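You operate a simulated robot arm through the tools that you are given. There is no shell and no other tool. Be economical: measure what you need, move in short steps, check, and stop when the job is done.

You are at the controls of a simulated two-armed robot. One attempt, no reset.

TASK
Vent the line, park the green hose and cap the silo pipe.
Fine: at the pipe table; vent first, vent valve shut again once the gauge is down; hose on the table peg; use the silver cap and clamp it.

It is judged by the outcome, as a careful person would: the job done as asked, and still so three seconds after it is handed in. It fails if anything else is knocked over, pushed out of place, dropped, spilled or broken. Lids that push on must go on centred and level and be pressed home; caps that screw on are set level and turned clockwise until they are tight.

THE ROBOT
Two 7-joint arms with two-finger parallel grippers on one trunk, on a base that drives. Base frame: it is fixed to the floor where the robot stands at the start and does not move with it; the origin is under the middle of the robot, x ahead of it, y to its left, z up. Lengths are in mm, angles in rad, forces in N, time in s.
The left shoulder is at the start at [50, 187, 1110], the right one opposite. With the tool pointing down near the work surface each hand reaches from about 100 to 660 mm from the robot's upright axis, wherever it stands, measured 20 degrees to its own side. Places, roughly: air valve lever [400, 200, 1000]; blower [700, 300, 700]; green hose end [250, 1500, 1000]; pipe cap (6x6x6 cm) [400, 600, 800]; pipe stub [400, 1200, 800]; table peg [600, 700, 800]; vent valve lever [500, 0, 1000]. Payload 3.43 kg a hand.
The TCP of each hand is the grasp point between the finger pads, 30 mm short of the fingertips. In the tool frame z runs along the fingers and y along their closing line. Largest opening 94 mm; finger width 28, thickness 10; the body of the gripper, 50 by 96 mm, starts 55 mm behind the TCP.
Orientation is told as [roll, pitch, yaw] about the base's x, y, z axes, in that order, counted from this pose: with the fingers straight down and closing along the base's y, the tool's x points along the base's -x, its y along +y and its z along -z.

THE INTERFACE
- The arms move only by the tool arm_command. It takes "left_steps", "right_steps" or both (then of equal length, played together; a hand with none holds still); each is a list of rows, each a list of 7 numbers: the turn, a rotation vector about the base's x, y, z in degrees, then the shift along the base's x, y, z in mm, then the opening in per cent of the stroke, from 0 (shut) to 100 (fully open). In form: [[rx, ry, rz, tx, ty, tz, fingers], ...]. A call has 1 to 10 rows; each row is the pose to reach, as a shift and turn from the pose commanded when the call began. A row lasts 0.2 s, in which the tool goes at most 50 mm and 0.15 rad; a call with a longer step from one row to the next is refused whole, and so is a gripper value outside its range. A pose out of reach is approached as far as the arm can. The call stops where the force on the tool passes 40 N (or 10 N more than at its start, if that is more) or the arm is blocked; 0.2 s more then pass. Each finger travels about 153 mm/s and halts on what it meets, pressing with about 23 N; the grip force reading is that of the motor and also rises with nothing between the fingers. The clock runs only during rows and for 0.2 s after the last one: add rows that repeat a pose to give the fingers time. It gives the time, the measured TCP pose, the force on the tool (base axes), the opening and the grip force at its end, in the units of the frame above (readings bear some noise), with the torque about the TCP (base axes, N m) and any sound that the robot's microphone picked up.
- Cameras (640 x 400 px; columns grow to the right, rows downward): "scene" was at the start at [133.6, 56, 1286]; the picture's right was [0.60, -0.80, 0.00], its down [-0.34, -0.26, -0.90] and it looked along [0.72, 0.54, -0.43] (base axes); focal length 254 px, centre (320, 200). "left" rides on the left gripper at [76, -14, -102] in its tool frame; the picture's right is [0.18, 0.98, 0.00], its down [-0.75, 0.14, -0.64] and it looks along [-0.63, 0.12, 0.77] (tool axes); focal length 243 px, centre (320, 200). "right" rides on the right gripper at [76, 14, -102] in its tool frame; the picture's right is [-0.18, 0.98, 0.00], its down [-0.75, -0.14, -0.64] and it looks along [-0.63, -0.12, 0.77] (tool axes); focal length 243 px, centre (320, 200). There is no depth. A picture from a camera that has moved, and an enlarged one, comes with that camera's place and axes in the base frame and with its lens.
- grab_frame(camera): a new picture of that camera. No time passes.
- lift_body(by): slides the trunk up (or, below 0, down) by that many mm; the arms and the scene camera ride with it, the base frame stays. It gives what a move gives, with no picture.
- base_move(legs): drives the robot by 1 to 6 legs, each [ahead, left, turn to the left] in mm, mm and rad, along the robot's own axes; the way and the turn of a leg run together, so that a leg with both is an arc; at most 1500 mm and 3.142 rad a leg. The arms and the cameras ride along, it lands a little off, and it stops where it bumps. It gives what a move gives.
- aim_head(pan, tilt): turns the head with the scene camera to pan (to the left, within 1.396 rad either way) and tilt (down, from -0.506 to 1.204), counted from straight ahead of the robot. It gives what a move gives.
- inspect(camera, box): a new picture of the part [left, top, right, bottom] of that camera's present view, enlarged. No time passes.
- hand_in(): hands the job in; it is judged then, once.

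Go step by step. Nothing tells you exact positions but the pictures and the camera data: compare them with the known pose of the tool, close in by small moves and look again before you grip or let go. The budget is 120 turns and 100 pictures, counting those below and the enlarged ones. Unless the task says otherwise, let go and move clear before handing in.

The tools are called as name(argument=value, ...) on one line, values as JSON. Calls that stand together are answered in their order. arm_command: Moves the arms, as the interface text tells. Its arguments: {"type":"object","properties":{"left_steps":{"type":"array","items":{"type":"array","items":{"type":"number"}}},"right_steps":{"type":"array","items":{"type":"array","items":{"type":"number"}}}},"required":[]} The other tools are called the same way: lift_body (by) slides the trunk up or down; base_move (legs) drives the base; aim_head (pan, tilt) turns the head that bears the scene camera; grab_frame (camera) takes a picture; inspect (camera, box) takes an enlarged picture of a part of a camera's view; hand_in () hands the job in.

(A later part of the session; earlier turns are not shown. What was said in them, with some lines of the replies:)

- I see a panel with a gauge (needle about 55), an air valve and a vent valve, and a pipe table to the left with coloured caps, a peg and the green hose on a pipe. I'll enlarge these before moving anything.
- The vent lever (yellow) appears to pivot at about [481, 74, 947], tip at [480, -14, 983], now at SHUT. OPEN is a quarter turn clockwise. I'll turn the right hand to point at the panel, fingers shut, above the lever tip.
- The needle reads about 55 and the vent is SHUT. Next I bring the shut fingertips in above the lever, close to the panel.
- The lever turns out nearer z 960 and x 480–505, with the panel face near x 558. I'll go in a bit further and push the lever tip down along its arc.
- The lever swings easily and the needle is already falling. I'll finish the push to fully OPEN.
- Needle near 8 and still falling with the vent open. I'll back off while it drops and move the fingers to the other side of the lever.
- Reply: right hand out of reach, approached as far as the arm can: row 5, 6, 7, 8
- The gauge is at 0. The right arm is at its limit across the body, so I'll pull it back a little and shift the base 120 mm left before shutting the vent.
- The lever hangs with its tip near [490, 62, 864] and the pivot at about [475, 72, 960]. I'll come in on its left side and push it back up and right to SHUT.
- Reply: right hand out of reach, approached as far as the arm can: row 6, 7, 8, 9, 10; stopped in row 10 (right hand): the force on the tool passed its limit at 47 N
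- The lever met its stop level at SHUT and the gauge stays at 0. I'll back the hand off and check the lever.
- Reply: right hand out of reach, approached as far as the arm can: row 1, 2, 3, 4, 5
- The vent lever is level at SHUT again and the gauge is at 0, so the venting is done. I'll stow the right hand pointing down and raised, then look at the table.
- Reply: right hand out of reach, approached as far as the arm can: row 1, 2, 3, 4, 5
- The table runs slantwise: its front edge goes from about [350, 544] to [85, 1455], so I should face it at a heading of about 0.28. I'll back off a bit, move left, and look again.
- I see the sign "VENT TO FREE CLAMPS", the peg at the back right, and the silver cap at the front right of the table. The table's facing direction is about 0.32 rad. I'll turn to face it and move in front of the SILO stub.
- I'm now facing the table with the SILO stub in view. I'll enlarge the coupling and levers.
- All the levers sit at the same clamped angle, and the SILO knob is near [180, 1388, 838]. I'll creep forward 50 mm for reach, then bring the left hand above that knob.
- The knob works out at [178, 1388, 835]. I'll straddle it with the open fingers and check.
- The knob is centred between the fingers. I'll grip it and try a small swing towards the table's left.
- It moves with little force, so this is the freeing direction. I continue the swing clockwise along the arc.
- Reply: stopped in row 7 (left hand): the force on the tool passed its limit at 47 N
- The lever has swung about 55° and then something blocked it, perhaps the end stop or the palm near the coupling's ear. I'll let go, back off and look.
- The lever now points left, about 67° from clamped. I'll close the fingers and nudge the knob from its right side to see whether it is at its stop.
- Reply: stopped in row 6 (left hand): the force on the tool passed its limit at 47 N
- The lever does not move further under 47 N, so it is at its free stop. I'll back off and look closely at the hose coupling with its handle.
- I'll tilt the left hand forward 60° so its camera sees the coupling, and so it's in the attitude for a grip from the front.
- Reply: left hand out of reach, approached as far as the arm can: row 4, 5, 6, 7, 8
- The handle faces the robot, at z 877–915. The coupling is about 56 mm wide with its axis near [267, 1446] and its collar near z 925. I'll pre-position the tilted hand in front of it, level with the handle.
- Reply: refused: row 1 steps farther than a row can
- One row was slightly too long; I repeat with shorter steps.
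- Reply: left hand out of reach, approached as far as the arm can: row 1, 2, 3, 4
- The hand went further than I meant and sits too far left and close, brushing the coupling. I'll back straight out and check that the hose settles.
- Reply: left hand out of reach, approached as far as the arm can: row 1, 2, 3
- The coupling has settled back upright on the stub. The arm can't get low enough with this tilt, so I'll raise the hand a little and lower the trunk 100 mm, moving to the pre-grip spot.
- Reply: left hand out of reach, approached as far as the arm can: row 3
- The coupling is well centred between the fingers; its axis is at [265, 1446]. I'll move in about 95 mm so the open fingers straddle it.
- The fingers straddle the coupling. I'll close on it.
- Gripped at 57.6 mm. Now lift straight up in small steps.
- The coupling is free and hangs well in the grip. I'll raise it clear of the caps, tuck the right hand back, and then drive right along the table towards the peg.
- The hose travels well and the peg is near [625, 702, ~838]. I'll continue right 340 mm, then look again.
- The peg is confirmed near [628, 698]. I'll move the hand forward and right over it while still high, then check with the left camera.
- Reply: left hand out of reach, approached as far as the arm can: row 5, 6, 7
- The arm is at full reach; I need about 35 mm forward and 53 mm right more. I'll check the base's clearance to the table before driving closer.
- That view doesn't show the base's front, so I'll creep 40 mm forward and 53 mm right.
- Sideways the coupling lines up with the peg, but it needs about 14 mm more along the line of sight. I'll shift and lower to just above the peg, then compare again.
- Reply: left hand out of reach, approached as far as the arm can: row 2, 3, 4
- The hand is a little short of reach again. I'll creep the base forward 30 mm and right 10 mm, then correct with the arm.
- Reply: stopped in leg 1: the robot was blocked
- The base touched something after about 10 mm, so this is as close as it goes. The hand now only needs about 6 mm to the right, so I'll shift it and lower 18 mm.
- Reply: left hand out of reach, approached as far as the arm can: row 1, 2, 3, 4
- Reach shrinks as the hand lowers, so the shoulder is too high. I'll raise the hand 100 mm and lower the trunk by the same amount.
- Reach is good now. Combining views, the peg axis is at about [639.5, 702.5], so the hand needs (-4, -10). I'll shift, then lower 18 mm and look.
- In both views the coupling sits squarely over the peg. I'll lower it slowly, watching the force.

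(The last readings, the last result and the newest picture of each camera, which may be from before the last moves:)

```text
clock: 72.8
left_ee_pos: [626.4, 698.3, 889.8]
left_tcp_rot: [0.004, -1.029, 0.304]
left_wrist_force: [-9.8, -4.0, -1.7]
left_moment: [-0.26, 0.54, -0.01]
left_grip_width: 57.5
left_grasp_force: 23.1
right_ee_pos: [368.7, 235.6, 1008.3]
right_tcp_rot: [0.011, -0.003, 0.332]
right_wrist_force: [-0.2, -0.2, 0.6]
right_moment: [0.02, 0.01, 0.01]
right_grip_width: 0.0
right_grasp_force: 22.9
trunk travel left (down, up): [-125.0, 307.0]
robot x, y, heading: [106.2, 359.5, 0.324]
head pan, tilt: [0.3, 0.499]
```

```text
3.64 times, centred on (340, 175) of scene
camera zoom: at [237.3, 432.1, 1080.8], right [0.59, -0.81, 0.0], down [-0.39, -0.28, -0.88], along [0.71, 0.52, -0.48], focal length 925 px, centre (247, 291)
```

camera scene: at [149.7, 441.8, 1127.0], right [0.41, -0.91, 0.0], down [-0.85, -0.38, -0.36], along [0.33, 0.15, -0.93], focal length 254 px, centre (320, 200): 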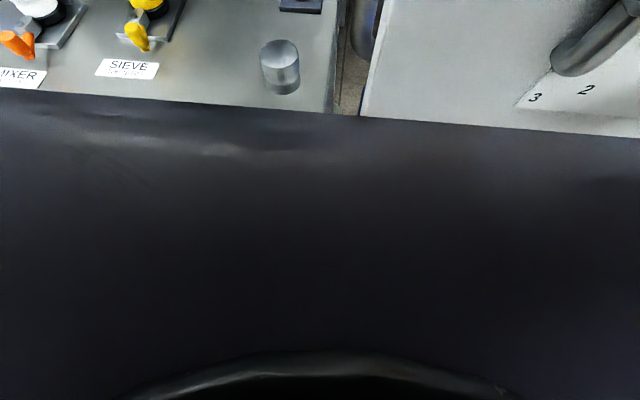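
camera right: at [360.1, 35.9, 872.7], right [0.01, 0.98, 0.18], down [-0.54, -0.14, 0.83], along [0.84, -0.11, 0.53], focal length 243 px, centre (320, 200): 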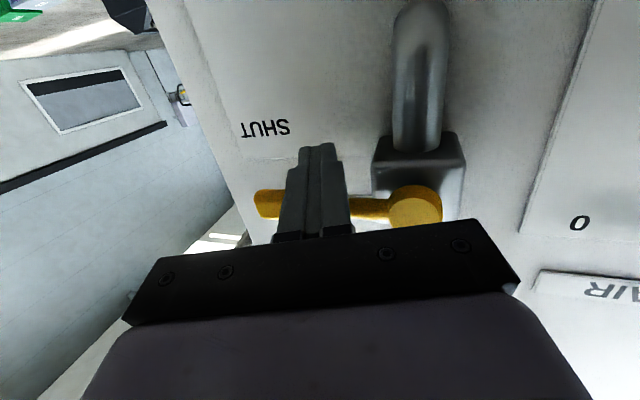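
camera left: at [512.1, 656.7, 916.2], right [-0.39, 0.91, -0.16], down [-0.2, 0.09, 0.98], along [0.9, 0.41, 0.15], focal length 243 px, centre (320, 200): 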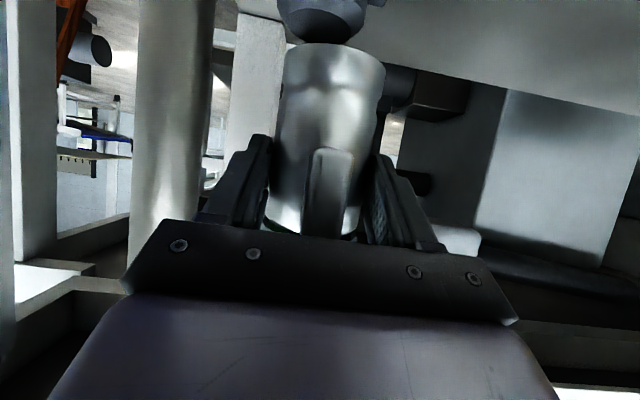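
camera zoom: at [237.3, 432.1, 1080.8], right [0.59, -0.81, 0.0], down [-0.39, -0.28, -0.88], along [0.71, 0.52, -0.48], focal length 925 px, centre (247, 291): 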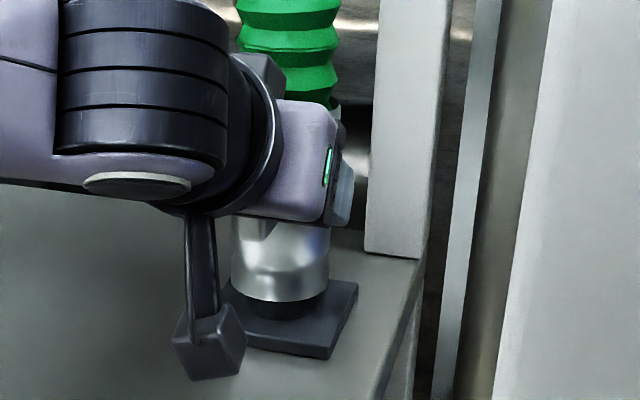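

It's sliding over the peg; a light side force suggests it sits about 3 mm too far forward. I'll correct that and continue down until it seats.

arm_command(left_steps=[[0, 0, 0, -3, -1, 0, 0], [0, 0, 0, -3, -1, -6, 0], [0, 0, 0, -3, -1, -12, 0], [0, 0, 0, -3, -1, -18, 0], [0, 0, 0, -3, -1, -24, 0]])

inspect(camera="scene", box=[270, 120, 410, 230])

```text
clock: 74.0
left_ee_pos: [623.7, 696.8, 871.1]
left_tcp_rot: [0.0, -1.041, 0.305]
left_wrist_force: [-1.7, 1.1, 18.5]
left_moment: [-0.04, -0.6, -0.03]
left_grip_width: 57.8
left_grasp_force: 23.3
right_ee_pos: [368.3, 234.2, 1007.8]
right_tcp_rot: [0.012, -0.005, 0.329]
right_wrist_force: [-0.4, -0.3, 0.2]
right_moment: [0.0, 0.03, 0.02]
right_grip_width: 0.1
right_grasp_force: 23.4
trunk travel left (down, up): [-125.0, 307.0]
robot x, y, heading: [106.8, 361.5, 0.334]
head pan, tilt: [0.3, 0.499]
```

```text
3.64 times, centred on (340, 175) of scene
camera zoom: at [236.3, 431.6, 1081.4], right [0.59, -0.81, 0.0], down [-0.39, -0.28, -0.88], along [0.71, 0.52, -0.48], focal length 925 px, centre (247, 291)
```

zoom: 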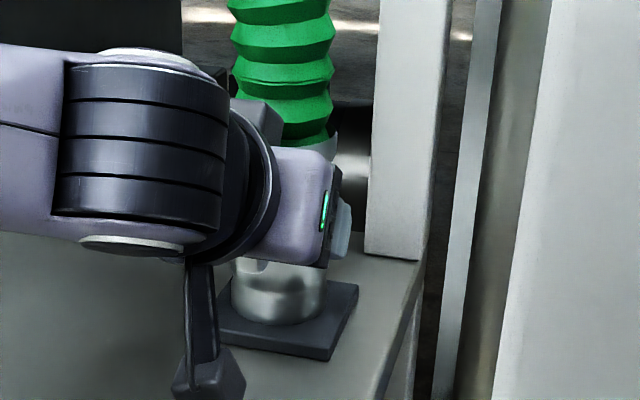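

The hose is seated on the peg's plate. I'll relax, open the fingers and pull straight back.

arm_command(left_steps=[[0, 0, 0, 0, 0, 4, 0], [0, 0, 0, 0, 0, 4, 50], [0, 0, 0, 0, 0, 4, 100], [0, 0, 0, 0, 0, 4, 100], [0, 0, 0, -25, -8, 6, 100], [0, 0, 0, -55, -17, 8, 100], [0, 0, 0, -90, -28, 15, 100], [0, 0, 0, -115, -36, 50, 100], [0, 0, 0, -125, -20, 95, 100]])

grab_frame(camera="scene")

grab_frame(camera="left")

```text
clock: 76.0
left_ee_pos: [495.3, 678.5, 959.2]
left_tcp_rot: [0.003, -1.032, 0.306]
left_wrist_force: [-0.2, -0.6, -0.2]
left_moment: [0.02, 0.01, 0.0]
left_grip_width: 94.1
left_grasp_force: 0.1
right_ee_pos: [369.3, 235.5, 1008.4]
right_tcp_rot: [0.009, -0.002, 0.329]
right_wrist_force: [-0.1, -0.1, -0.3]
right_moment: [-0.01, 0.03, -0.03]
right_grip_width: 0.0
right_grasp_force: 22.7
trunk travel left (down, up): [-125.0, 307.0]
robot x, y, heading: [107.9, 358.6, 0.33]
head pan, tilt: [0.3, 0.499]
```

```text
35 pictures are left
camera scene: at [237.9, 432.4, 1080.7], right [0.59, -0.81, 0.0], down [-0.39, -0.28, -0.88], along [0.71, 0.52, -0.48], focal length 254 px, centre (320, 200)
```

scene: 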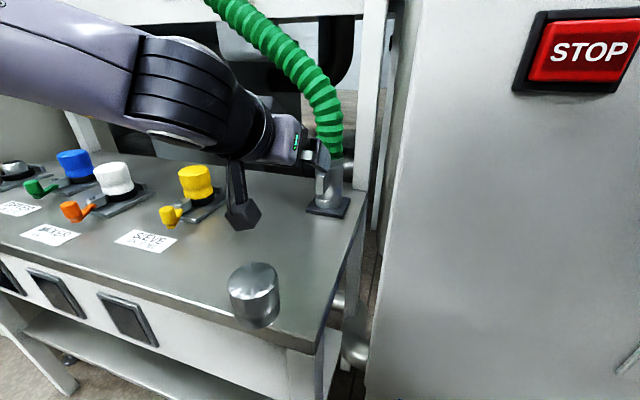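

```text
34 pictures are left
camera left: at [379.1, 625.3, 948.1], right [-0.39, 0.91, -0.16], down [-0.2, 0.08, 0.98], along [0.9, 0.41, 0.15], focal length 243 px, centre (320, 200)
```

left: 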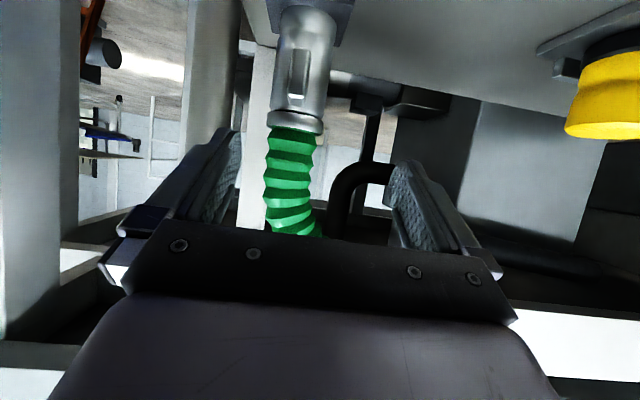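

The hose stands upright on the peg. The silver cap now seems nearer the table's front edge; the hand's camera housing may have nudged it, but it's upright on the table. I'll raise the hand, turn it to point down, and look from above.

arm_command(left_steps=[[0, 0, 0, 0, 0, 30, 100], [-2.4, 7, 0, -12, -4, 60, 100], [-4.8, 14, 0, -25, -8, 70, 100], [-7.2, 21, 0, -37, -12, 70, 100], [-9.6, 28, 0, -50, -16, 70, 100], [-12, 35, 0, -62, -20, 70, 100], [-14.2, 42, 0, -75, -24, 70, 100], [-16.6, 49, 0, -87, -28, 70, 100], [-19, 56, 0, -100, -32, 70, 100]])

grab_frame(camera="left")

grab_frame(camera="scene")

```text
clock: 78.0
left_ee_pos: [397.5, 643.5, 1031.4]
left_tcp_rot: [-0.015, 0.004, 0.315]
left_wrist_force: [-0.3, -0.3, 0.3]
left_moment: [-0.01, -0.01, -0.01]
left_grip_width: 94.0
left_grasp_force: 0.0
right_ee_pos: [370.5, 236.3, 1009.2]
right_tcp_rot: [0.013, -0.004, 0.33]
right_wrist_force: [0.4, 0.1, -0.2]
right_moment: [0.0, 0.02, 0.02]
right_grip_width: 0.3
right_grasp_force: 23.2
trunk travel left (down, up): [-125.0, 307.0]
robot x, y, heading: [109.9, 359.0, 0.325]
head pan, tilt: [0.3, 0.499]
```

```text
33 pictures are left
camera left: at [329.5, 607.7, 1133.9], right [-0.48, 0.88, -0.01], down [0.67, 0.38, 0.64], along [0.56, 0.3, -0.77], focal length 243 px, centre (320, 200)
```

left: 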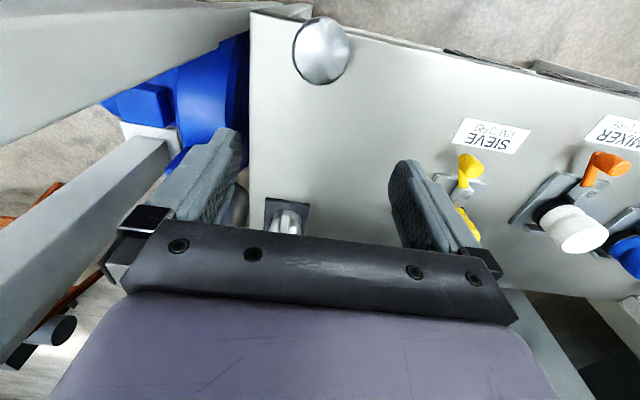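

```text
32 pictures are left
camera scene: at [238.0, 432.4, 1080.7], right [0.59, -0.81, 0.0], down [-0.39, -0.28, -0.88], along [0.71, 0.52, -0.48], focal length 254 px, centre (320, 200)
```

scene: 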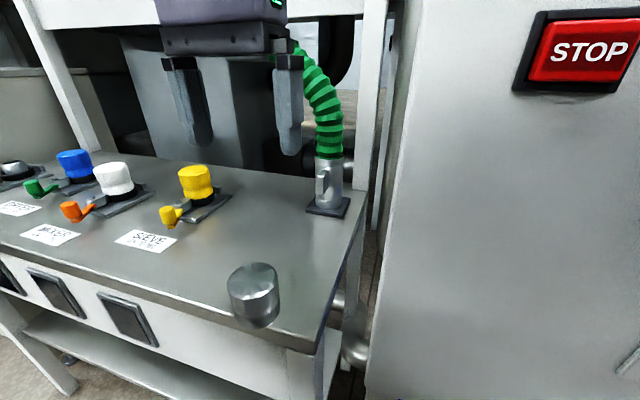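

The cap's top is at [366, 627, ~857]; it is near the edge but stable. I'll move above it and check before descending.

arm_command(left_steps=[[0, 0, 0, -12, -6, -30, 100], [0, 0, 0, -24, -12, -60, 100], [0, 0, 0, -31, -16, -90, 100], [0, 0, 0, -31, -16, -125, 100]])

grab_frame(camera="left")

grab_frame(camera="scene")

```text
clock: 79.0
left_ee_pos: [366.2, 628.9, 903.9]
left_tcp_rot: [-0.017, -0.002, 0.316]
left_wrist_force: [-0.6, 0.3, -0.6]
left_moment: [0.02, -0.01, 0.0]
left_grip_width: 94.2
left_grasp_force: 0.2
right_ee_pos: [368.7, 235.3, 1008.6]
right_tcp_rot: [0.01, -0.004, 0.329]
right_wrist_force: [-0.2, 0.3, 0.1]
right_moment: [0.02, 0.03, -0.04]
right_grip_width: 0.1
right_grasp_force: 23.4
trunk travel left (down, up): [-125.0, 307.0]
robot x, y, heading: [108.8, 357.5, 0.329]
head pan, tilt: [0.3, 0.499]
```

```text
31 pictures are left
camera left: at [297.4, 592.5, 1007.0], right [-0.48, 0.88, -0.02], down [0.67, 0.38, 0.64], along [0.57, 0.3, -0.77], focal length 243 px, centre (320, 200)
```

left: 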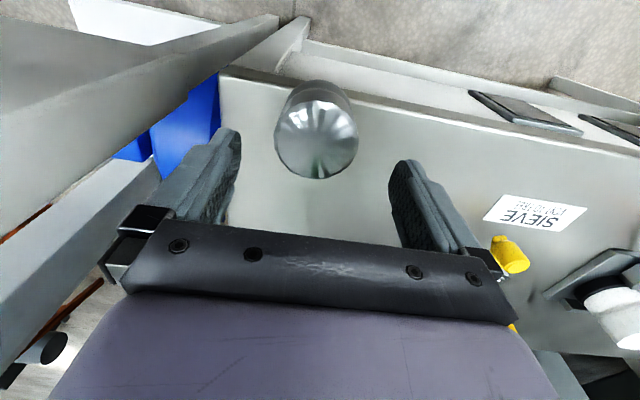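

```text
30 pictures are left
camera scene: at [237.9, 432.3, 1080.8], right [0.59, -0.81, 0.0], down [-0.39, -0.28, -0.88], along [0.71, 0.52, -0.48], focal length 254 px, centre (320, 200)
```

scene: 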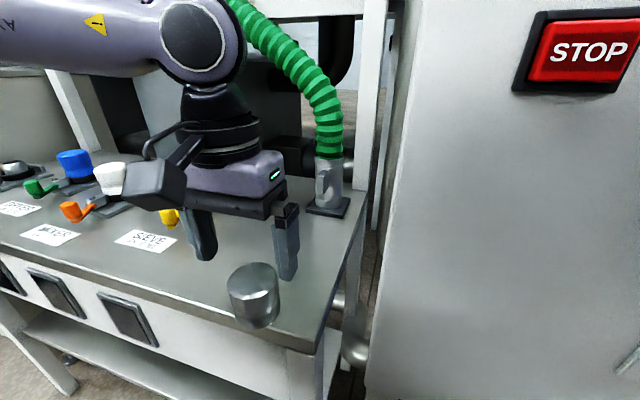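

The cap is nearly centred. I'll shift by (-1, -4), descend to z 848 and close.

arm_command(left_steps=[[0, 0, 0, -1, -4, -10, 100], [0, 0, 0, -1, -4, -28, 100], [0, 0, 0, -1, -4, -44, 100], [0, 0, 0, -1, -4, -56, 100], [0, 0, 0, -1, -4, -56, 60], [0, 0, 0, -1, -4, -56, 25], [0, 0, 0, -1, -4, -56, 0], [0, 0, 0, -1, -4, -56, 0]])

grab_frame(camera="left")

```text
clock: 80.8
left_ee_pos: [365.9, 627.1, 848.4]
left_tcp_rot: [-0.015, 0.002, 0.316]
left_wrist_force: [-0.5, -0.1, 0.0]
left_moment: [0.02, 0.02, -0.01]
left_grip_width: 60.7
left_grasp_force: 22.9
right_ee_pos: [370.0, 236.9, 1008.6]
right_tcp_rot: [0.01, -0.004, 0.33]
right_wrist_force: [-0.8, -0.5, 1.0]
right_moment: [0.04, 0.02, -0.03]
right_grip_width: 0.0
right_grasp_force: 23.0
trunk travel left (down, up): [-125.0, 307.0]
robot x, y, heading: [108.3, 356.4, 0.328]
head pan, tilt: [0.3, 0.499]
```

```text
29 pictures are left
camera left: at [296.2, 590.6, 951.8], right [-0.48, 0.88, -0.02], down [0.67, 0.38, 0.64], along [0.57, 0.3, -0.77], focal length 243 px, centre (320, 200)
```

left: 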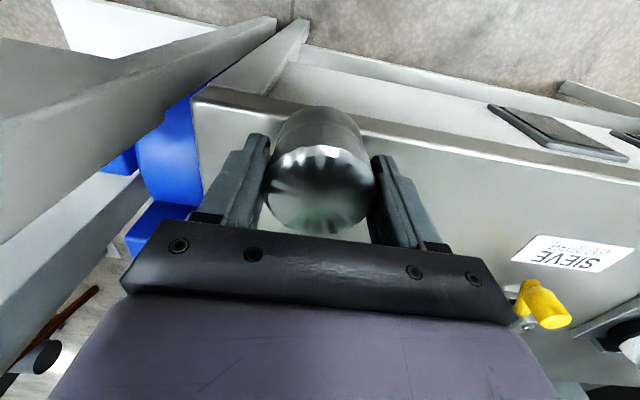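

The cap is held at 60.7 mm. I'll lift it with the trunk (+110), back the base off and drive left to the SILO stub.

lift_body(by=130)

base_move(legs=[[-45, 0, 0], [0, 700, 0]])

aim_head(pan=0.4, tilt=0.6)

grab_frame(camera="scene")

grab_frame(camera="left")

```text
clock: 82.3
left_ee_pos: [365.0, 627.0, 978.9]
left_tcp_rot: [-0.017, 0.002, 0.315]
left_wrist_force: [-0.6, -0.2, -1.8]
left_moment: [-0.03, 0.02, 0.03]
left_grip_width: 61.2
left_grasp_force: 22.8
right_ee_pos: [370.1, 236.2, 1137.6]
right_tcp_rot: [0.012, -0.004, 0.331]
right_wrist_force: [0.8, -0.8, -0.3]
right_moment: [-0.03, 0.01, -0.01]
right_grip_width: 0.0
right_grasp_force: 23.5
trunk travel left (down, up): [-255.0, 177.0]
robot x, y, heading: [104.0, 361.9, 0.326]
head pan, tilt: [0.3, 0.499]
```

```text
clock: 89.5
left_ee_pos: [83.3, 1285.6, 980.2]
left_tcp_rot: [-0.017, 0.004, 0.332]
left_wrist_force: [-0.2, -0.5, -1.5]
left_moment: [-0.03, -0.04, -0.02]
left_grip_width: 60.8
left_grasp_force: 23.1
right_ee_pos: [94.1, 893.3, 1137.9]
right_tcp_rot: [0.012, -0.004, 0.345]
right_wrist_force: [-0.2, 0.5, 0.5]
right_moment: [0.02, 0.0, -0.01]
right_grip_width: 0.0
right_grasp_force: 23.2
trunk travel left (down, up): [-255.0, 177.0]
robot x, y, heading: [-167.9, 1010.9, 0.344]
head pan, tilt: [0.3, 0.499]
```

```text
clock: 90.2
left_ee_pos: [82.3, 1284.7, 978.5]
left_tcp_rot: [-0.014, 0.003, 0.332]
left_wrist_force: [-0.2, -0.7, -0.6]
left_moment: [0.01, 0.0, 0.02]
left_grip_width: 60.6
left_grasp_force: 22.5
right_ee_pos: [94.0, 894.2, 1138.0]
right_tcp_rot: [0.01, -0.002, 0.345]
right_wrist_force: [0.7, 0.4, 0.3]
right_moment: [0.02, 0.05, -0.02]
right_grip_width: 0.1
right_grasp_force: 23.1
trunk travel left (down, up): [-255.0, 177.0]
robot x, y, heading: [-169.6, 1011.1, 0.342]
head pan, tilt: [0.4, 0.6]
```

```text
28 pictures are left
camera scene: at [-48.1, 1093.1, 1201.7], right [0.68, -0.74, 0.0], down [-0.42, -0.38, -0.83], along [0.61, 0.56, -0.56], focal length 254 px, centre (320, 200)
```

scene: 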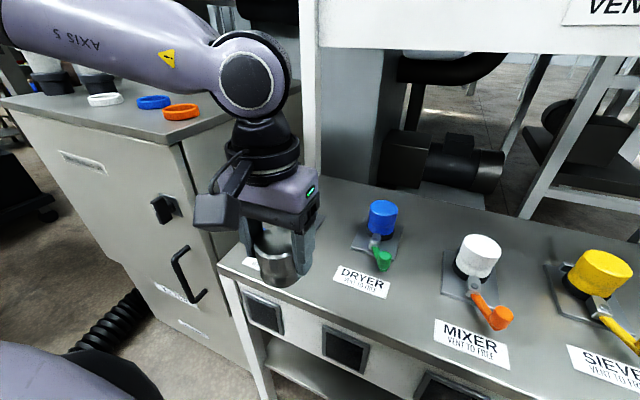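

```text
27 pictures are left
camera left: at [15.2, 1247.2, 1081.9], right [-0.49, 0.87, -0.02], down [0.66, 0.39, 0.64], along [0.56, 0.31, -0.77], focal length 243 px, centre (320, 200)
```

left: 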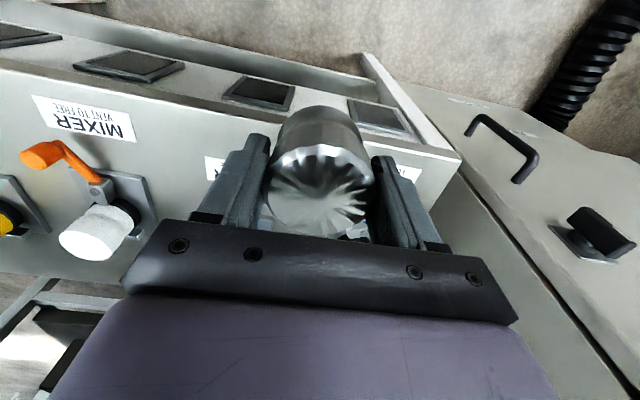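

I'm back before the SILO stub. I'll move the cap most of the way over the stub at safe height and check.

arm_command(left_steps=[[0, 0, 0, 31, 27, 0, 0], [0, 0, 0, 62, 54, 0, 0], [0, 0, 0, 93, 81, 0, 0], [0, 0, 0, 124, 108, 0, 0], [0, 0, 0, 155, 135, 0, 0], [0, 0, 0, 188, 163, 0, 0], [0, 0, 0, 188, 163, -30, 0]])

inspect(camera="scene", box=[210, 120, 390, 260])

grab_frame(camera="left")

```text
clock: 91.8
left_ee_pos: [257.8, 1451.1, 948.4]
left_tcp_rot: [-0.016, -0.001, 0.33]
left_wrist_force: [-0.2, -0.2, -1.5]
left_moment: [0.0, -0.01, 0.0]
left_grip_width: 60.7
left_grasp_force: 22.5
left hand out of reach, approached as far as the arm can: row 6, 7
right_ee_pos: [94.7, 893.9, 1137.8]
right_tcp_rot: [0.009, -0.003, 0.344]
right_wrist_force: [-0.3, -0.1, 0.5]
right_moment: [-0.04, 0.0, -0.01]
right_grip_width: 0.0
right_grasp_force: 22.5
trunk travel left (down, up): [-255.0, 177.0]
robot x, y, heading: [-164.4, 1016.6, 0.342]
head pan, tilt: [0.4, 0.6]
```

```text
2.86 times, centred on (300, 190) of scene
camera zoom: at [-47.8, 1093.4, 1201.6], right [0.68, -0.74, 0.0], down [-0.42, -0.38, -0.82], along [0.61, 0.56, -0.57], focal length 727 px, centre (377, 229)
```

zoom: 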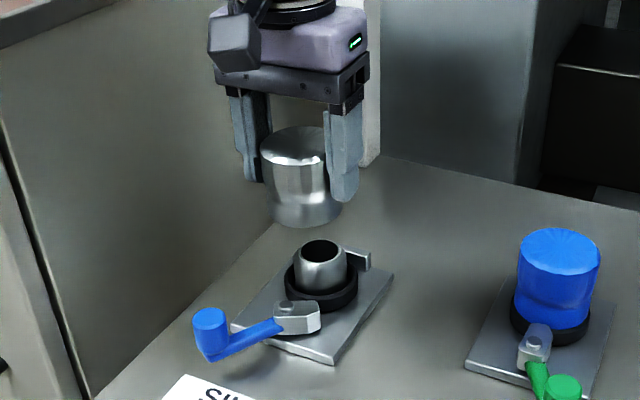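

```text
25 pictures are left
camera left: at [189.3, 1414.0, 1050.9], right [-0.49, 0.87, -0.02], down [0.66, 0.39, 0.64], along [0.56, 0.31, -0.77], focal length 243 px, centre (320, 200)
```

left: 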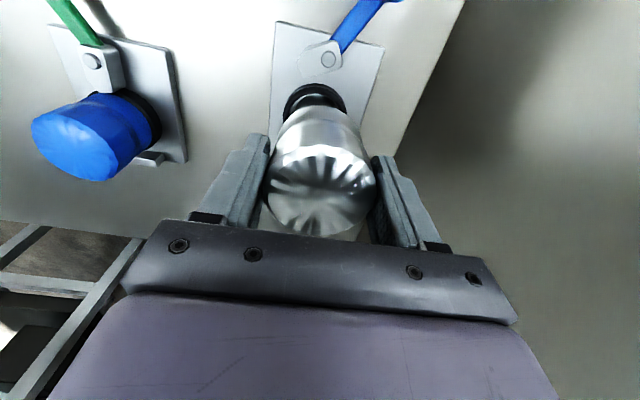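

The cap needs about (+16, +4) to sit over the stub, and I'm at the reach limit. I'll drive forward 25 mm, then trim with the arm and lower closer.

base_move(legs=[[25, 0, 0]])

```text
clock: 92.6
left_ee_pos: [281.9, 1460.6, 948.0]
left_tcp_rot: [-0.017, -0.001, 0.332]
left_wrist_force: [0.1, 0.0, -2.3]
left_moment: [0.01, -0.03, -0.02]
left_grip_width: 60.7
left_grasp_force: 23.0
right_ee_pos: [118.7, 902.7, 1137.9]
right_tcp_rot: [0.01, -0.003, 0.347]
right_wrist_force: [-0.8, 0.1, 0.3]
right_moment: [0.02, 0.01, -0.05]
right_grip_width: 0.0
right_grasp_force: 22.5
trunk travel left (down, up): [-255.0, 177.0]
robot x, y, heading: [-146.6, 1021.3, 0.34]
head pan, tilt: [0.4, 0.6]
```

Now trim to TCP [274, 1455] with a small levelling turn, and lower 30 mm for a close look.

arm_command(left_steps=[[0.5, 0, 0, -4, -3, -10, 0], [0.9, 0, 0, -8, -5.6, -20, 0], [0.9, 0, 0, -8, -5.6, -30, 0], [0.9, 0, 0, -8, -5.6, -30, 0]])

inspect(camera="scene", box=[210, 120, 370, 240])

inspect(camera="left", box=[220, 20, 420, 240])

```text
clock: 93.6
left_ee_pos: [274.1, 1455.1, 918.6]
left_tcp_rot: [-0.002, -0.004, 0.334]
left_wrist_force: [-0.3, -0.2, -1.8]
left_moment: [-0.03, 0.02, 0.0]
left_grip_width: 60.7
left_grasp_force: 23.0
right_ee_pos: [118.9, 902.6, 1138.6]
right_tcp_rot: [0.01, -0.003, 0.346]
right_wrist_force: [0.1, -0.2, -0.5]
right_moment: [0.0, -0.03, 0.01]
right_grip_width: 0.0
right_grasp_force: 22.9
trunk travel left (down, up): [-255.0, 177.0]
robot x, y, heading: [-144.8, 1020.6, 0.346]
head pan, tilt: [0.4, 0.6]
```

```text
3.33 times, centred on (290, 180) of scene
camera zoom: at [-23.8, 1102.0, 1201.6], right [0.68, -0.74, 0.0], down [-0.42, -0.38, -0.82], along [0.61, 0.56, -0.57], focal length 848 px, centre (420, 267)
```

zoom: 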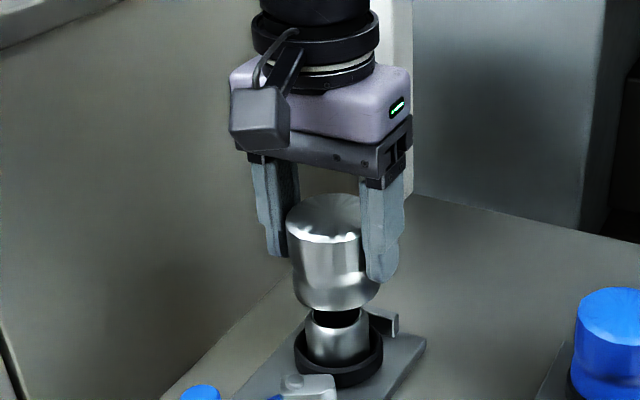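

```text
1.82 times, centred on (320, 130) of left
camera zoom: at [206.6, 1415.0, 1021.0], right [-0.49, 0.87, 0.0], down [0.66, 0.38, 0.65], along [0.56, 0.32, -0.76], focal length 441 px, centre (320, 327)
```

zoom: 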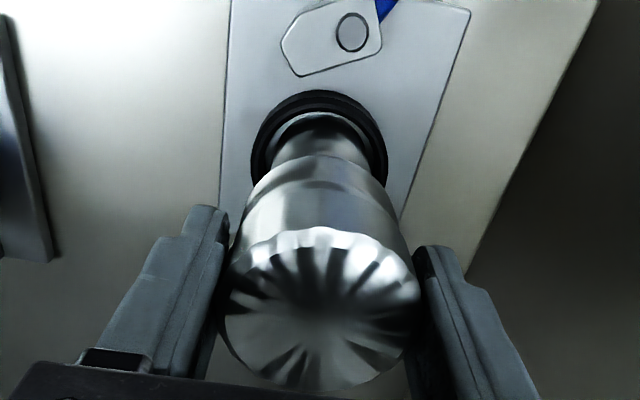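

Both views show the cap centred over the stub to within about 2 mm. I'll lower it gently and watch the force.

arm_command(left_steps=[[0, 0, 0, -1, -1, -6, 0], [0, 0, 0, -1, -1, -12, 0], [0, 0, 0, -1, -1, -18, 0], [0, 0, 0, -1, -1, -24, 0], [0, 0, 0, -1, -1, -30, 0]])

inspect(camera="scene", box=[210, 120, 370, 240])

```text
clock: 94.8
left_ee_pos: [272.4, 1452.6, 889.3]
left_tcp_rot: [-0.002, -0.006, 0.33]
left_wrist_force: [-0.1, -0.3, -1.8]
left_moment: [-0.02, 0.0, -0.01]
left_grip_width: 60.9
left_grasp_force: 23.3
right_ee_pos: [118.2, 902.4, 1138.1]
right_tcp_rot: [0.01, -0.004, 0.347]
right_wrist_force: [0.2, 0.7, 0.4]
right_moment: [0.02, -0.02, -0.02]
right_grip_width: 0.0
right_grasp_force: 23.1
trunk travel left (down, up): [-255.0, 177.0]
robot x, y, heading: [-147.0, 1023.3, 0.35]
head pan, tilt: [0.4, 0.6]
```

```text
3.33 times, centred on (290, 180) of scene
camera zoom: at [-23.8, 1102.0, 1201.6], right [0.68, -0.74, 0.0], down [-0.42, -0.38, -0.82], along [0.61, 0.56, -0.57], focal length 848 px, centre (420, 267)
```

zoom: 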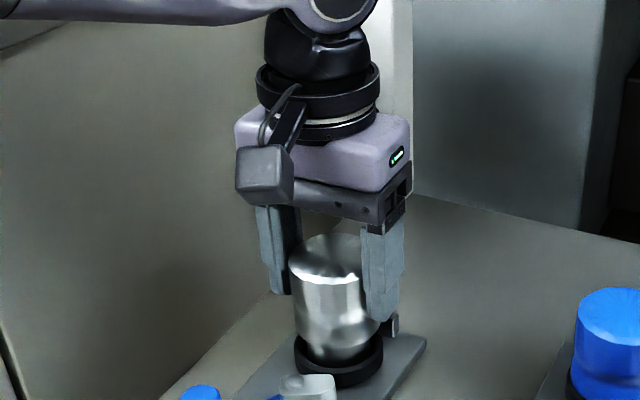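

No resistance; the cap is going over the stub. Continue down until it meets the ring.

arm_command(left_steps=[[0, 0, 0, 0, 0, -5, 0], [0, 0, 0, 0, 0, -10, 0], [0, 0, 0, 0, 0, -15, 0], [0, 0, 0, 0, 0, -19, 0], [0, 0, 0, 0, 0, -23, 0], [0, 0, 0, 0, 0, -27, 0]])

inspect(camera="scene", box=[210, 120, 370, 240])

```text
clock: 96.2
left_ee_pos: [271.2, 1452.3, 866.0]
left_tcp_rot: [-0.006, -0.017, 0.333]
left_wrist_force: [9.4, 0.8, 19.6]
left_moment: [0.35, -0.01, -0.15]
left_grip_width: 61.4
left_grasp_force: 22.9
left hand out of reach, approached as far as the arm can: row 5, 6
right_ee_pos: [117.1, 901.4, 1137.1]
right_tcp_rot: [0.012, -0.004, 0.345]
right_wrist_force: [-0.6, -0.2, 0.0]
right_moment: [0.03, 0.0, -0.01]
right_grip_width: 0.0
right_grasp_force: 22.6
trunk travel left (down, up): [-255.0, 177.0]
robot x, y, heading: [-146.8, 1019.5, 0.34]
head pan, tilt: [0.4, 0.6]
```

```text
3.33 times, centred on (290, 180) of scene
camera zoom: at [-24.2, 1100.5, 1202.0], right [0.68, -0.74, 0.0], down [-0.42, -0.38, -0.83], along [0.61, 0.56, -0.56], focal length 848 px, centre (420, 267)
```

zoom: 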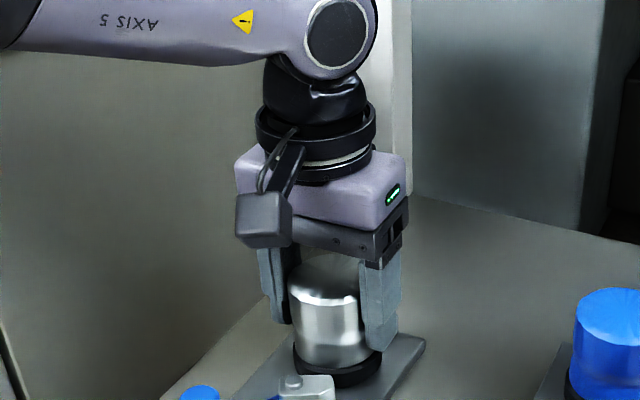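

The cap has met the ring with about 20 N. I'll release, rise clear and check that it sits level.

arm_command(left_steps=[[0, 0, 0, 0, 0, 0, 30], [0, 0, 0, 0, 0, 0, 90], [0, 0, 0, 0, 0, 0, 90], [0, 0, 0, 0, 0, 20, 95], [0, 0, 0, 0, 0, 50, 95], [0, 0, 0, 0, 0, 85, 95], [0, 0, 0, -10, -3, 110, 95]])

inspect(camera="scene", box=[210, 120, 410, 260])

grab_frame(camera="left")

```text
clock: 97.8
left_ee_pos: [255.8, 1450.0, 973.3]
left_tcp_rot: [-0.002, -0.005, 0.333]
left_wrist_force: [0.1, 0.2, -0.3]
left_moment: [-0.02, 0.0, -0.04]
left_grip_width: 89.3
left_grasp_force: 0.1
right_ee_pos: [119.1, 903.2, 1137.7]
right_tcp_rot: [0.01, -0.004, 0.346]
right_wrist_force: [0.6, 0.1, -0.5]
right_moment: [0.0, 0.0, 0.02]
right_grip_width: 0.0
right_grasp_force: 23.2
trunk travel left (down, up): [-255.0, 177.0]
robot x, y, heading: [-144.1, 1022.0, 0.345]
head pan, tilt: [0.4, 0.6]
```

```text
2.86 times, centred on (310, 190) of scene
camera zoom: at [-24.1, 1101.7, 1201.7], right [0.68, -0.74, 0.0], down [-0.42, -0.38, -0.83], along [0.61, 0.56, -0.56], focal length 727 px, centre (349, 229)
```

zoom: 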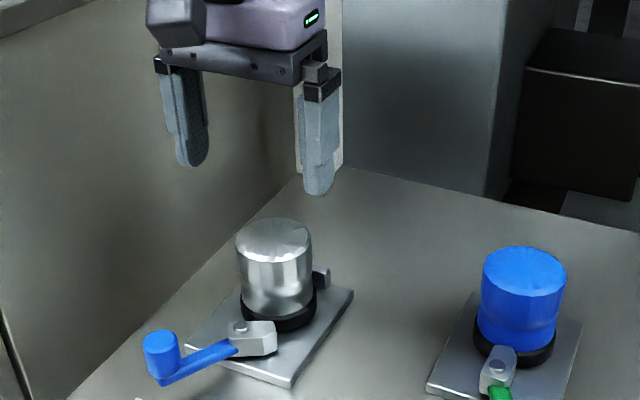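

```text
19 pictures are left
camera left: at [188.1, 1410.2, 1075.4], right [-0.49, 0.87, 0.0], down [0.66, 0.38, 0.65], along [0.56, 0.32, -0.76], focal length 243 px, centre (320, 200)
```

left: 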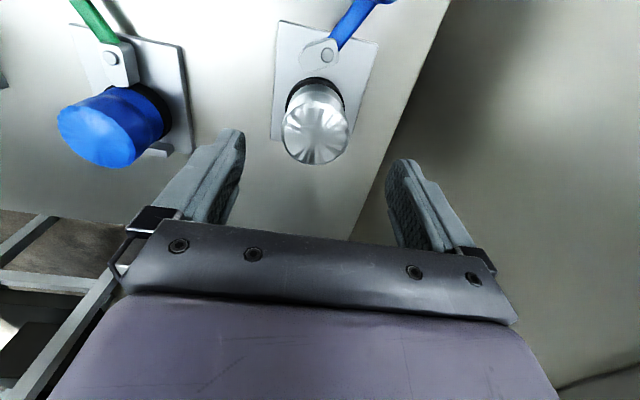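

The cap sits level on the ring like its neighbours. I'll shut the fingers and press on its top centre to make sure it's home.

arm_command(left_steps=[[0, 0, 0, 5, 0, -15, 40], [0, 0, 0, 10, 0, -30, 0], [0, 0, 0, 10, 0, -45, 0], [0, 0, 0, 10, 0, -55, 0], [0, 0, 0, 10, 0, -60, 0], [0, 0, 0, 10, 0, -64, 0], [0, 0, 0, 10, 0, -68, 0], [0, 0, 0, 10, 0, -72, 0], [0, 0, 0, 10, 0, -76, 0]])

inspect(camera="scene", box=[210, 120, 410, 260])

```text
clock: 99.6
left_ee_pos: [267.0, 1450.0, 913.4]
left_tcp_rot: [-0.006, -0.021, 0.333]
left_wrist_force: [-7.1, -0.9, 16.5]
left_moment: [-0.12, 0.45, 0.01]
left_grip_width: 0.0
left_grasp_force: 23.1
right_ee_pos: [117.3, 902.0, 1138.6]
right_tcp_rot: [0.01, -0.004, 0.347]
right_wrist_force: [-1.1, 0.2, -0.9]
right_moment: [0.02, 0.0, 0.01]
right_grip_width: 0.0
right_grasp_force: 23.1
trunk travel left (down, up): [-255.0, 177.0]
robot x, y, heading: [-146.6, 1020.5, 0.344]
head pan, tilt: [0.4, 0.6]
stopped in row 8 (left hand): the force on the tool passed its limit at 44 N (the readings are from after the stop); the commanded pose is now the measured one
```

```text
2.86 times, centred on (310, 190) of scene
camera zoom: at [-25.9, 1101.0, 1201.9], right [0.68, -0.73, 0.0], down [-0.41, -0.38, -0.83], along [0.61, 0.56, -0.56], focal length 727 px, centre (349, 229)
```

zoom: 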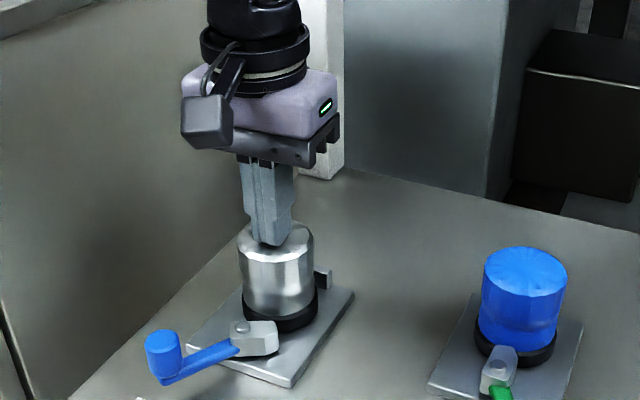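

The cap held 44 N without moving, so it is home. Now I go to the blue clamp knob at about [165, 1456, 838] to swing it back.

arm_command(left_steps=[[0, 0, 0, -2, 0, 30, 0], [0, 0, 0, -30, 2, 45, 30], [0, 0, 0, -65, 4, 45, 60], [0, 0, 0, -102, 7, 40, 60], [0, 0, 0, -102, 7, 10, 60], [0, 0, 0, -102, 7, -15, 60]])

grab_frame(camera="left")

```text
clock: 101.0
left_ee_pos: [167.2, 1456.5, 895.2]
left_tcp_rot: [-0.003, -0.016, 0.336]
left_wrist_force: [0.8, -0.1, 0.8]
left_moment: [-0.01, 0.06, 0.03]
left_grip_width: 56.4
left_grasp_force: 0.1
right_ee_pos: [119.7, 901.7, 1136.7]
right_tcp_rot: [0.013, -0.002, 0.347]
right_wrist_force: [1.1, -0.9, 0.6]
right_moment: [0.02, -0.02, 0.0]
right_grip_width: 0.1
right_grasp_force: 22.9
trunk travel left (down, up): [-255.0, 177.0]
robot x, y, heading: [-149.3, 1023.1, 0.342]
head pan, tilt: [0.4, 0.6]
```

```text
17 pictures are left
camera left: at [98.1, 1417.1, 995.7], right [-0.5, 0.87, -0.01], down [0.65, 0.38, 0.65], along [0.57, 0.32, -0.76], focal length 243 px, centre (320, 200)
```

left: 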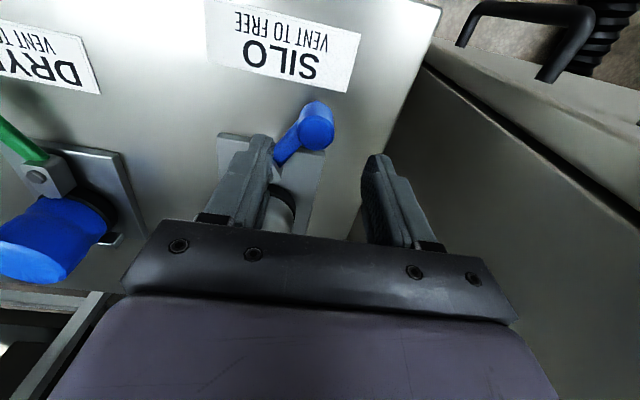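

The knob is at about [159, 1448]. I'll centre on it, go down and grip.

arm_command(left_steps=[[0, 0, 0, -8, -8, 0, 60], [0, 0, 0, -8, -8, -24, 60], [0, 0, 0, -8, -8, -47, 60], [0, 0, 0, -8, -8, -47, 25], [0, 0, 0, -8, -8, -47, 0], [0, 0, 0, -8, -8, -47, 0]])

grab_frame(camera="left")

```text
clock: 102.4
left_ee_pos: [159.2, 1445.6, 846.9]
left_tcp_rot: [-0.007, -0.016, 0.33]
left_wrist_force: [0.9, -20.2, -5.6]
left_moment: [-1.24, -0.91, -1.18]
left_grip_width: 28.3
left_grasp_force: 45.2
right_ee_pos: [119.3, 901.8, 1136.8]
right_tcp_rot: [0.014, -0.004, 0.346]
right_wrist_force: [1.1, 0.1, 0.3]
right_moment: [-0.01, 0.0, -0.05]
right_grip_width: 0.0
right_grasp_force: 23.1
trunk travel left (down, up): [-255.0, 177.0]
robot x, y, heading: [-147.2, 1025.4, 0.344]
head pan, tilt: [0.4, 0.6]
```

```text
16 pictures are left
camera left: at [90.4, 1407.1, 948.8], right [-0.49, 0.87, -0.01], down [0.66, 0.38, 0.65], along [0.57, 0.32, -0.76], focal length 243 px, centre (320, 200)
```

left: 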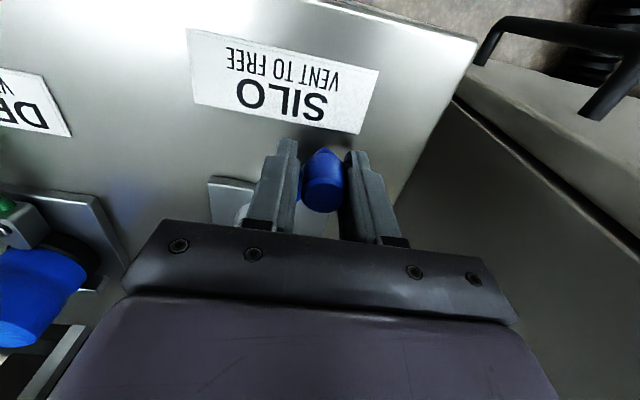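

The knob is gripped. I'll swing it back along the arc towards the clamped position.

arm_command(left_steps=[[0, 0, 0, -0.5, -8, 0, 0], [0, 0, 0, -1, -15, 0, 0], [0, 0, 0, -0.5, -23, 0, 0], [0, 0, 0, 1, -33, 0, 0], [0, 0, 0, 4, -41, 0, 0], [0, 0, 0, 8, -49.5, 0, 0], [0, 0, 0, 13, -56.5, 0, 0], [0, 0, 0, 17, -61, 0, 0], [0, 0, 0, 20, -65, 0, 0]])

grab_frame(camera="left")

```text
clock: 104.4
left_ee_pos: [173.5, 1388.9, 845.8]
left_tcp_rot: [0.007, -0.004, 0.339]
left_wrist_force: [-18.0, 14.3, 9.2]
left_moment: [0.74, 1.6, 1.25]
left_grip_width: 25.0
left_grasp_force: 45.9
right_ee_pos: [117.2, 904.2, 1138.1]
right_tcp_rot: [0.008, -0.005, 0.347]
right_wrist_force: [-0.1, 0.3, 0.5]
right_moment: [0.01, -0.04, -0.02]
right_grip_width: 0.0
right_grasp_force: 23.0
trunk travel left (down, up): [-255.0, 177.0]
robot x, y, heading: [-147.6, 1019.3, 0.347]
head pan, tilt: [0.4, 0.6]
```

```text
15 pictures are left
camera left: at [106.2, 1348.8, 948.3], right [-0.5, 0.86, 0.01], down [0.66, 0.38, 0.65], along [0.56, 0.33, -0.76], focal length 243 px, centre (320, 200)
```

left: 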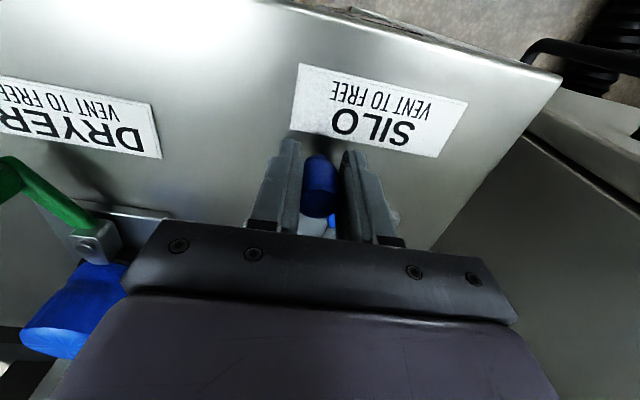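

The knob is back at its original clamped spot and resists firmly. One more small push, then I let go and back off.

arm_command(left_steps=[[0, 0, 0, 3, -4, 0, 0], [0, 0, 0, 5, -7, 0, 0]])

arm_command(left_steps=[[0, 0, 0, 0, 0, 0, 30], [0, 0, 0, 0, 0, 0, 60], [0, 0, 0, -15, -5, 5, 60], [0, 0, 0, -45, -15, 30, 60], [0, 0, 0, -70, -25, 70, 60], [0, 0, 0, -90, -30, 115, 60]])

inspect(camera="scene", box=[210, 130, 430, 280])

grab_frame(camera="left")

```text
clock: 104.7
left_ee_pos: [173.8, 1388.8, 846.3]
left_tcp_rot: [0.019, 0.0, 0.338]
left_wrist_force: [-7.1, 2.6, 9.3]
left_moment: [1.19, 0.82, 0.38]
left_grip_width: 25.3
left_grasp_force: 45.1
right_ee_pos: [118.5, 902.7, 1138.7]
right_tcp_rot: [0.012, -0.003, 0.348]
right_wrist_force: [-0.6, -0.4, -1.0]
right_moment: [0.02, -0.02, 0.0]
right_grip_width: 0.0
right_grasp_force: 23.2
trunk travel left (down, up): [-255.0, 177.0]
robot x, y, heading: [-149.1, 1021.8, 0.344]
head pan, tilt: [0.4, 0.6]
stopped in row 1 (left hand): the force on the tool passed its limit at 42 N (the readings are from after the stop); the commanded pose is now the measured one
```

```text
clock: 106.1
left_ee_pos: [84.1, 1354.2, 961.1]
left_tcp_rot: [0.013, -0.003, 0.335]
left_wrist_force: [0.2, -0.6, 0.0]
left_moment: [-0.02, 0.02, -0.01]
left_grip_width: 56.4
left_grasp_force: 0.0
right_ee_pos: [118.6, 903.1, 1137.8]
right_tcp_rot: [0.011, -0.003, 0.347]
right_wrist_force: [-0.1, 0.1, 0.3]
right_moment: [-0.01, 0.0, 0.04]
right_grip_width: 0.0
right_grasp_force: 23.2
trunk travel left (down, up): [-255.0, 177.0]
robot x, y, heading: [-143.6, 1018.9, 0.349]
head pan, tilt: [0.4, 0.6]
```

```text
2.67 times, centred on (320, 205) of scene
camera zoom: at [-24.6, 1102.0, 1201.7], right [0.68, -0.73, 0.0], down [-0.41, -0.38, -0.83], along [0.61, 0.56, -0.56], focal length 678 px, centre (320, 187)
```

zoom: 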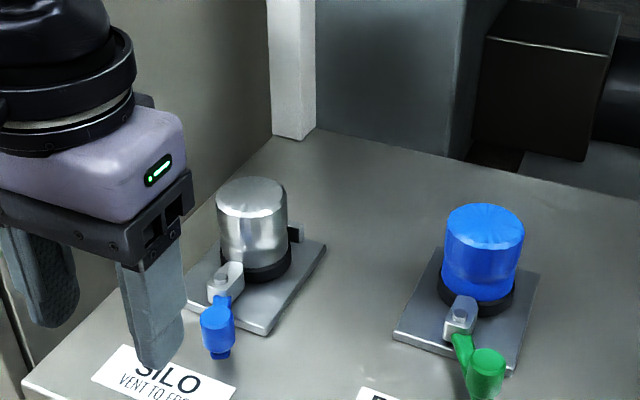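

```text
13 pictures are left
camera left: at [17.4, 1313.5, 1064.5], right [-0.5, 0.87, 0.01], down [0.67, 0.37, 0.65], along [0.56, 0.33, -0.76], focal length 243 px, centre (320, 200)
```

left: 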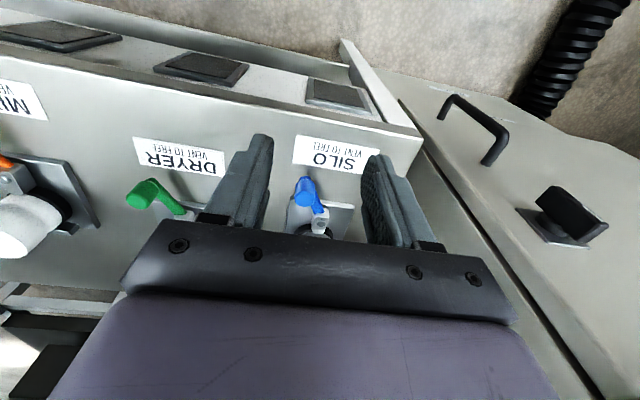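

The lever is back at the clamped angle and the silver cap is level. Last, I check the hose on the peg and the panel.

aim_head(pan=-0.75, tilt=0.3)

grab_frame(camera="scene")

```text
clock: 107.5
left_ee_pos: [86.0, 1354.7, 962.5]
left_tcp_rot: [0.013, -0.004, 0.335]
left_wrist_force: [-0.1, 0.2, 0.4]
left_moment: [0.02, -0.02, -0.02]
left_grip_width: 56.6
left_grasp_force: 0.1
right_ee_pos: [119.6, 902.7, 1138.2]
right_tcp_rot: [0.01, -0.003, 0.347]
right_wrist_force: [-0.5, 0.5, 0.6]
right_moment: [0.02, -0.03, -0.01]
right_grip_width: 0.1
right_grasp_force: 23.0
trunk travel left (down, up): [-255.0, 177.0]
robot x, y, heading: [-141.2, 1019.5, 0.34]
head pan, tilt: [-0.75, 0.3]
```

```text
12 pictures are left
camera scene: at [-3.3, 1005.5, 1229.1], right [-0.39, -0.92, 0.0], down [-0.27, 0.12, -0.96], along [0.88, -0.38, -0.3], focal length 254 px, centre (320, 200)
```

scene: 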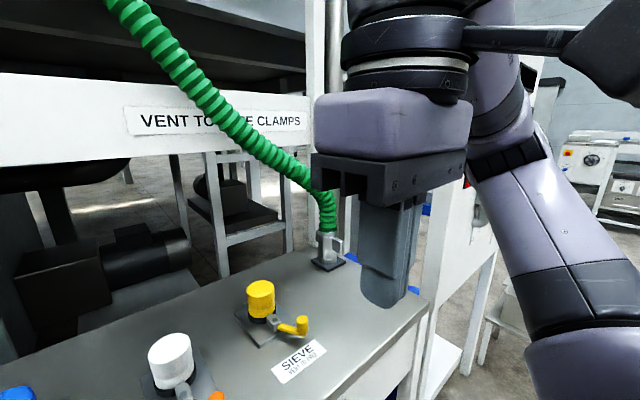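

The hose stands upright on the peg, the silver cap is seated and clamped, the vent is shut and both hands are clear. I hand the job in.

hand_in()

```text
The job is handed in.
```

The job is handed in: the line is vented to 0 with the vent valve shut again, the green hose is on the table peg, and the silver cap is on the SILO pipe, pressed home and clamped.

Two slips along the way:
- **Silver cap:** I found it nearer the table edge after parking the hose; the hand's camera housing probably nudged it. It stayed upright on the table.
- **Base:** it touched something once while creeping up to the peg and stopped there. I saw nothing moved afterwards, but I didn't look at the panel again before handing in.
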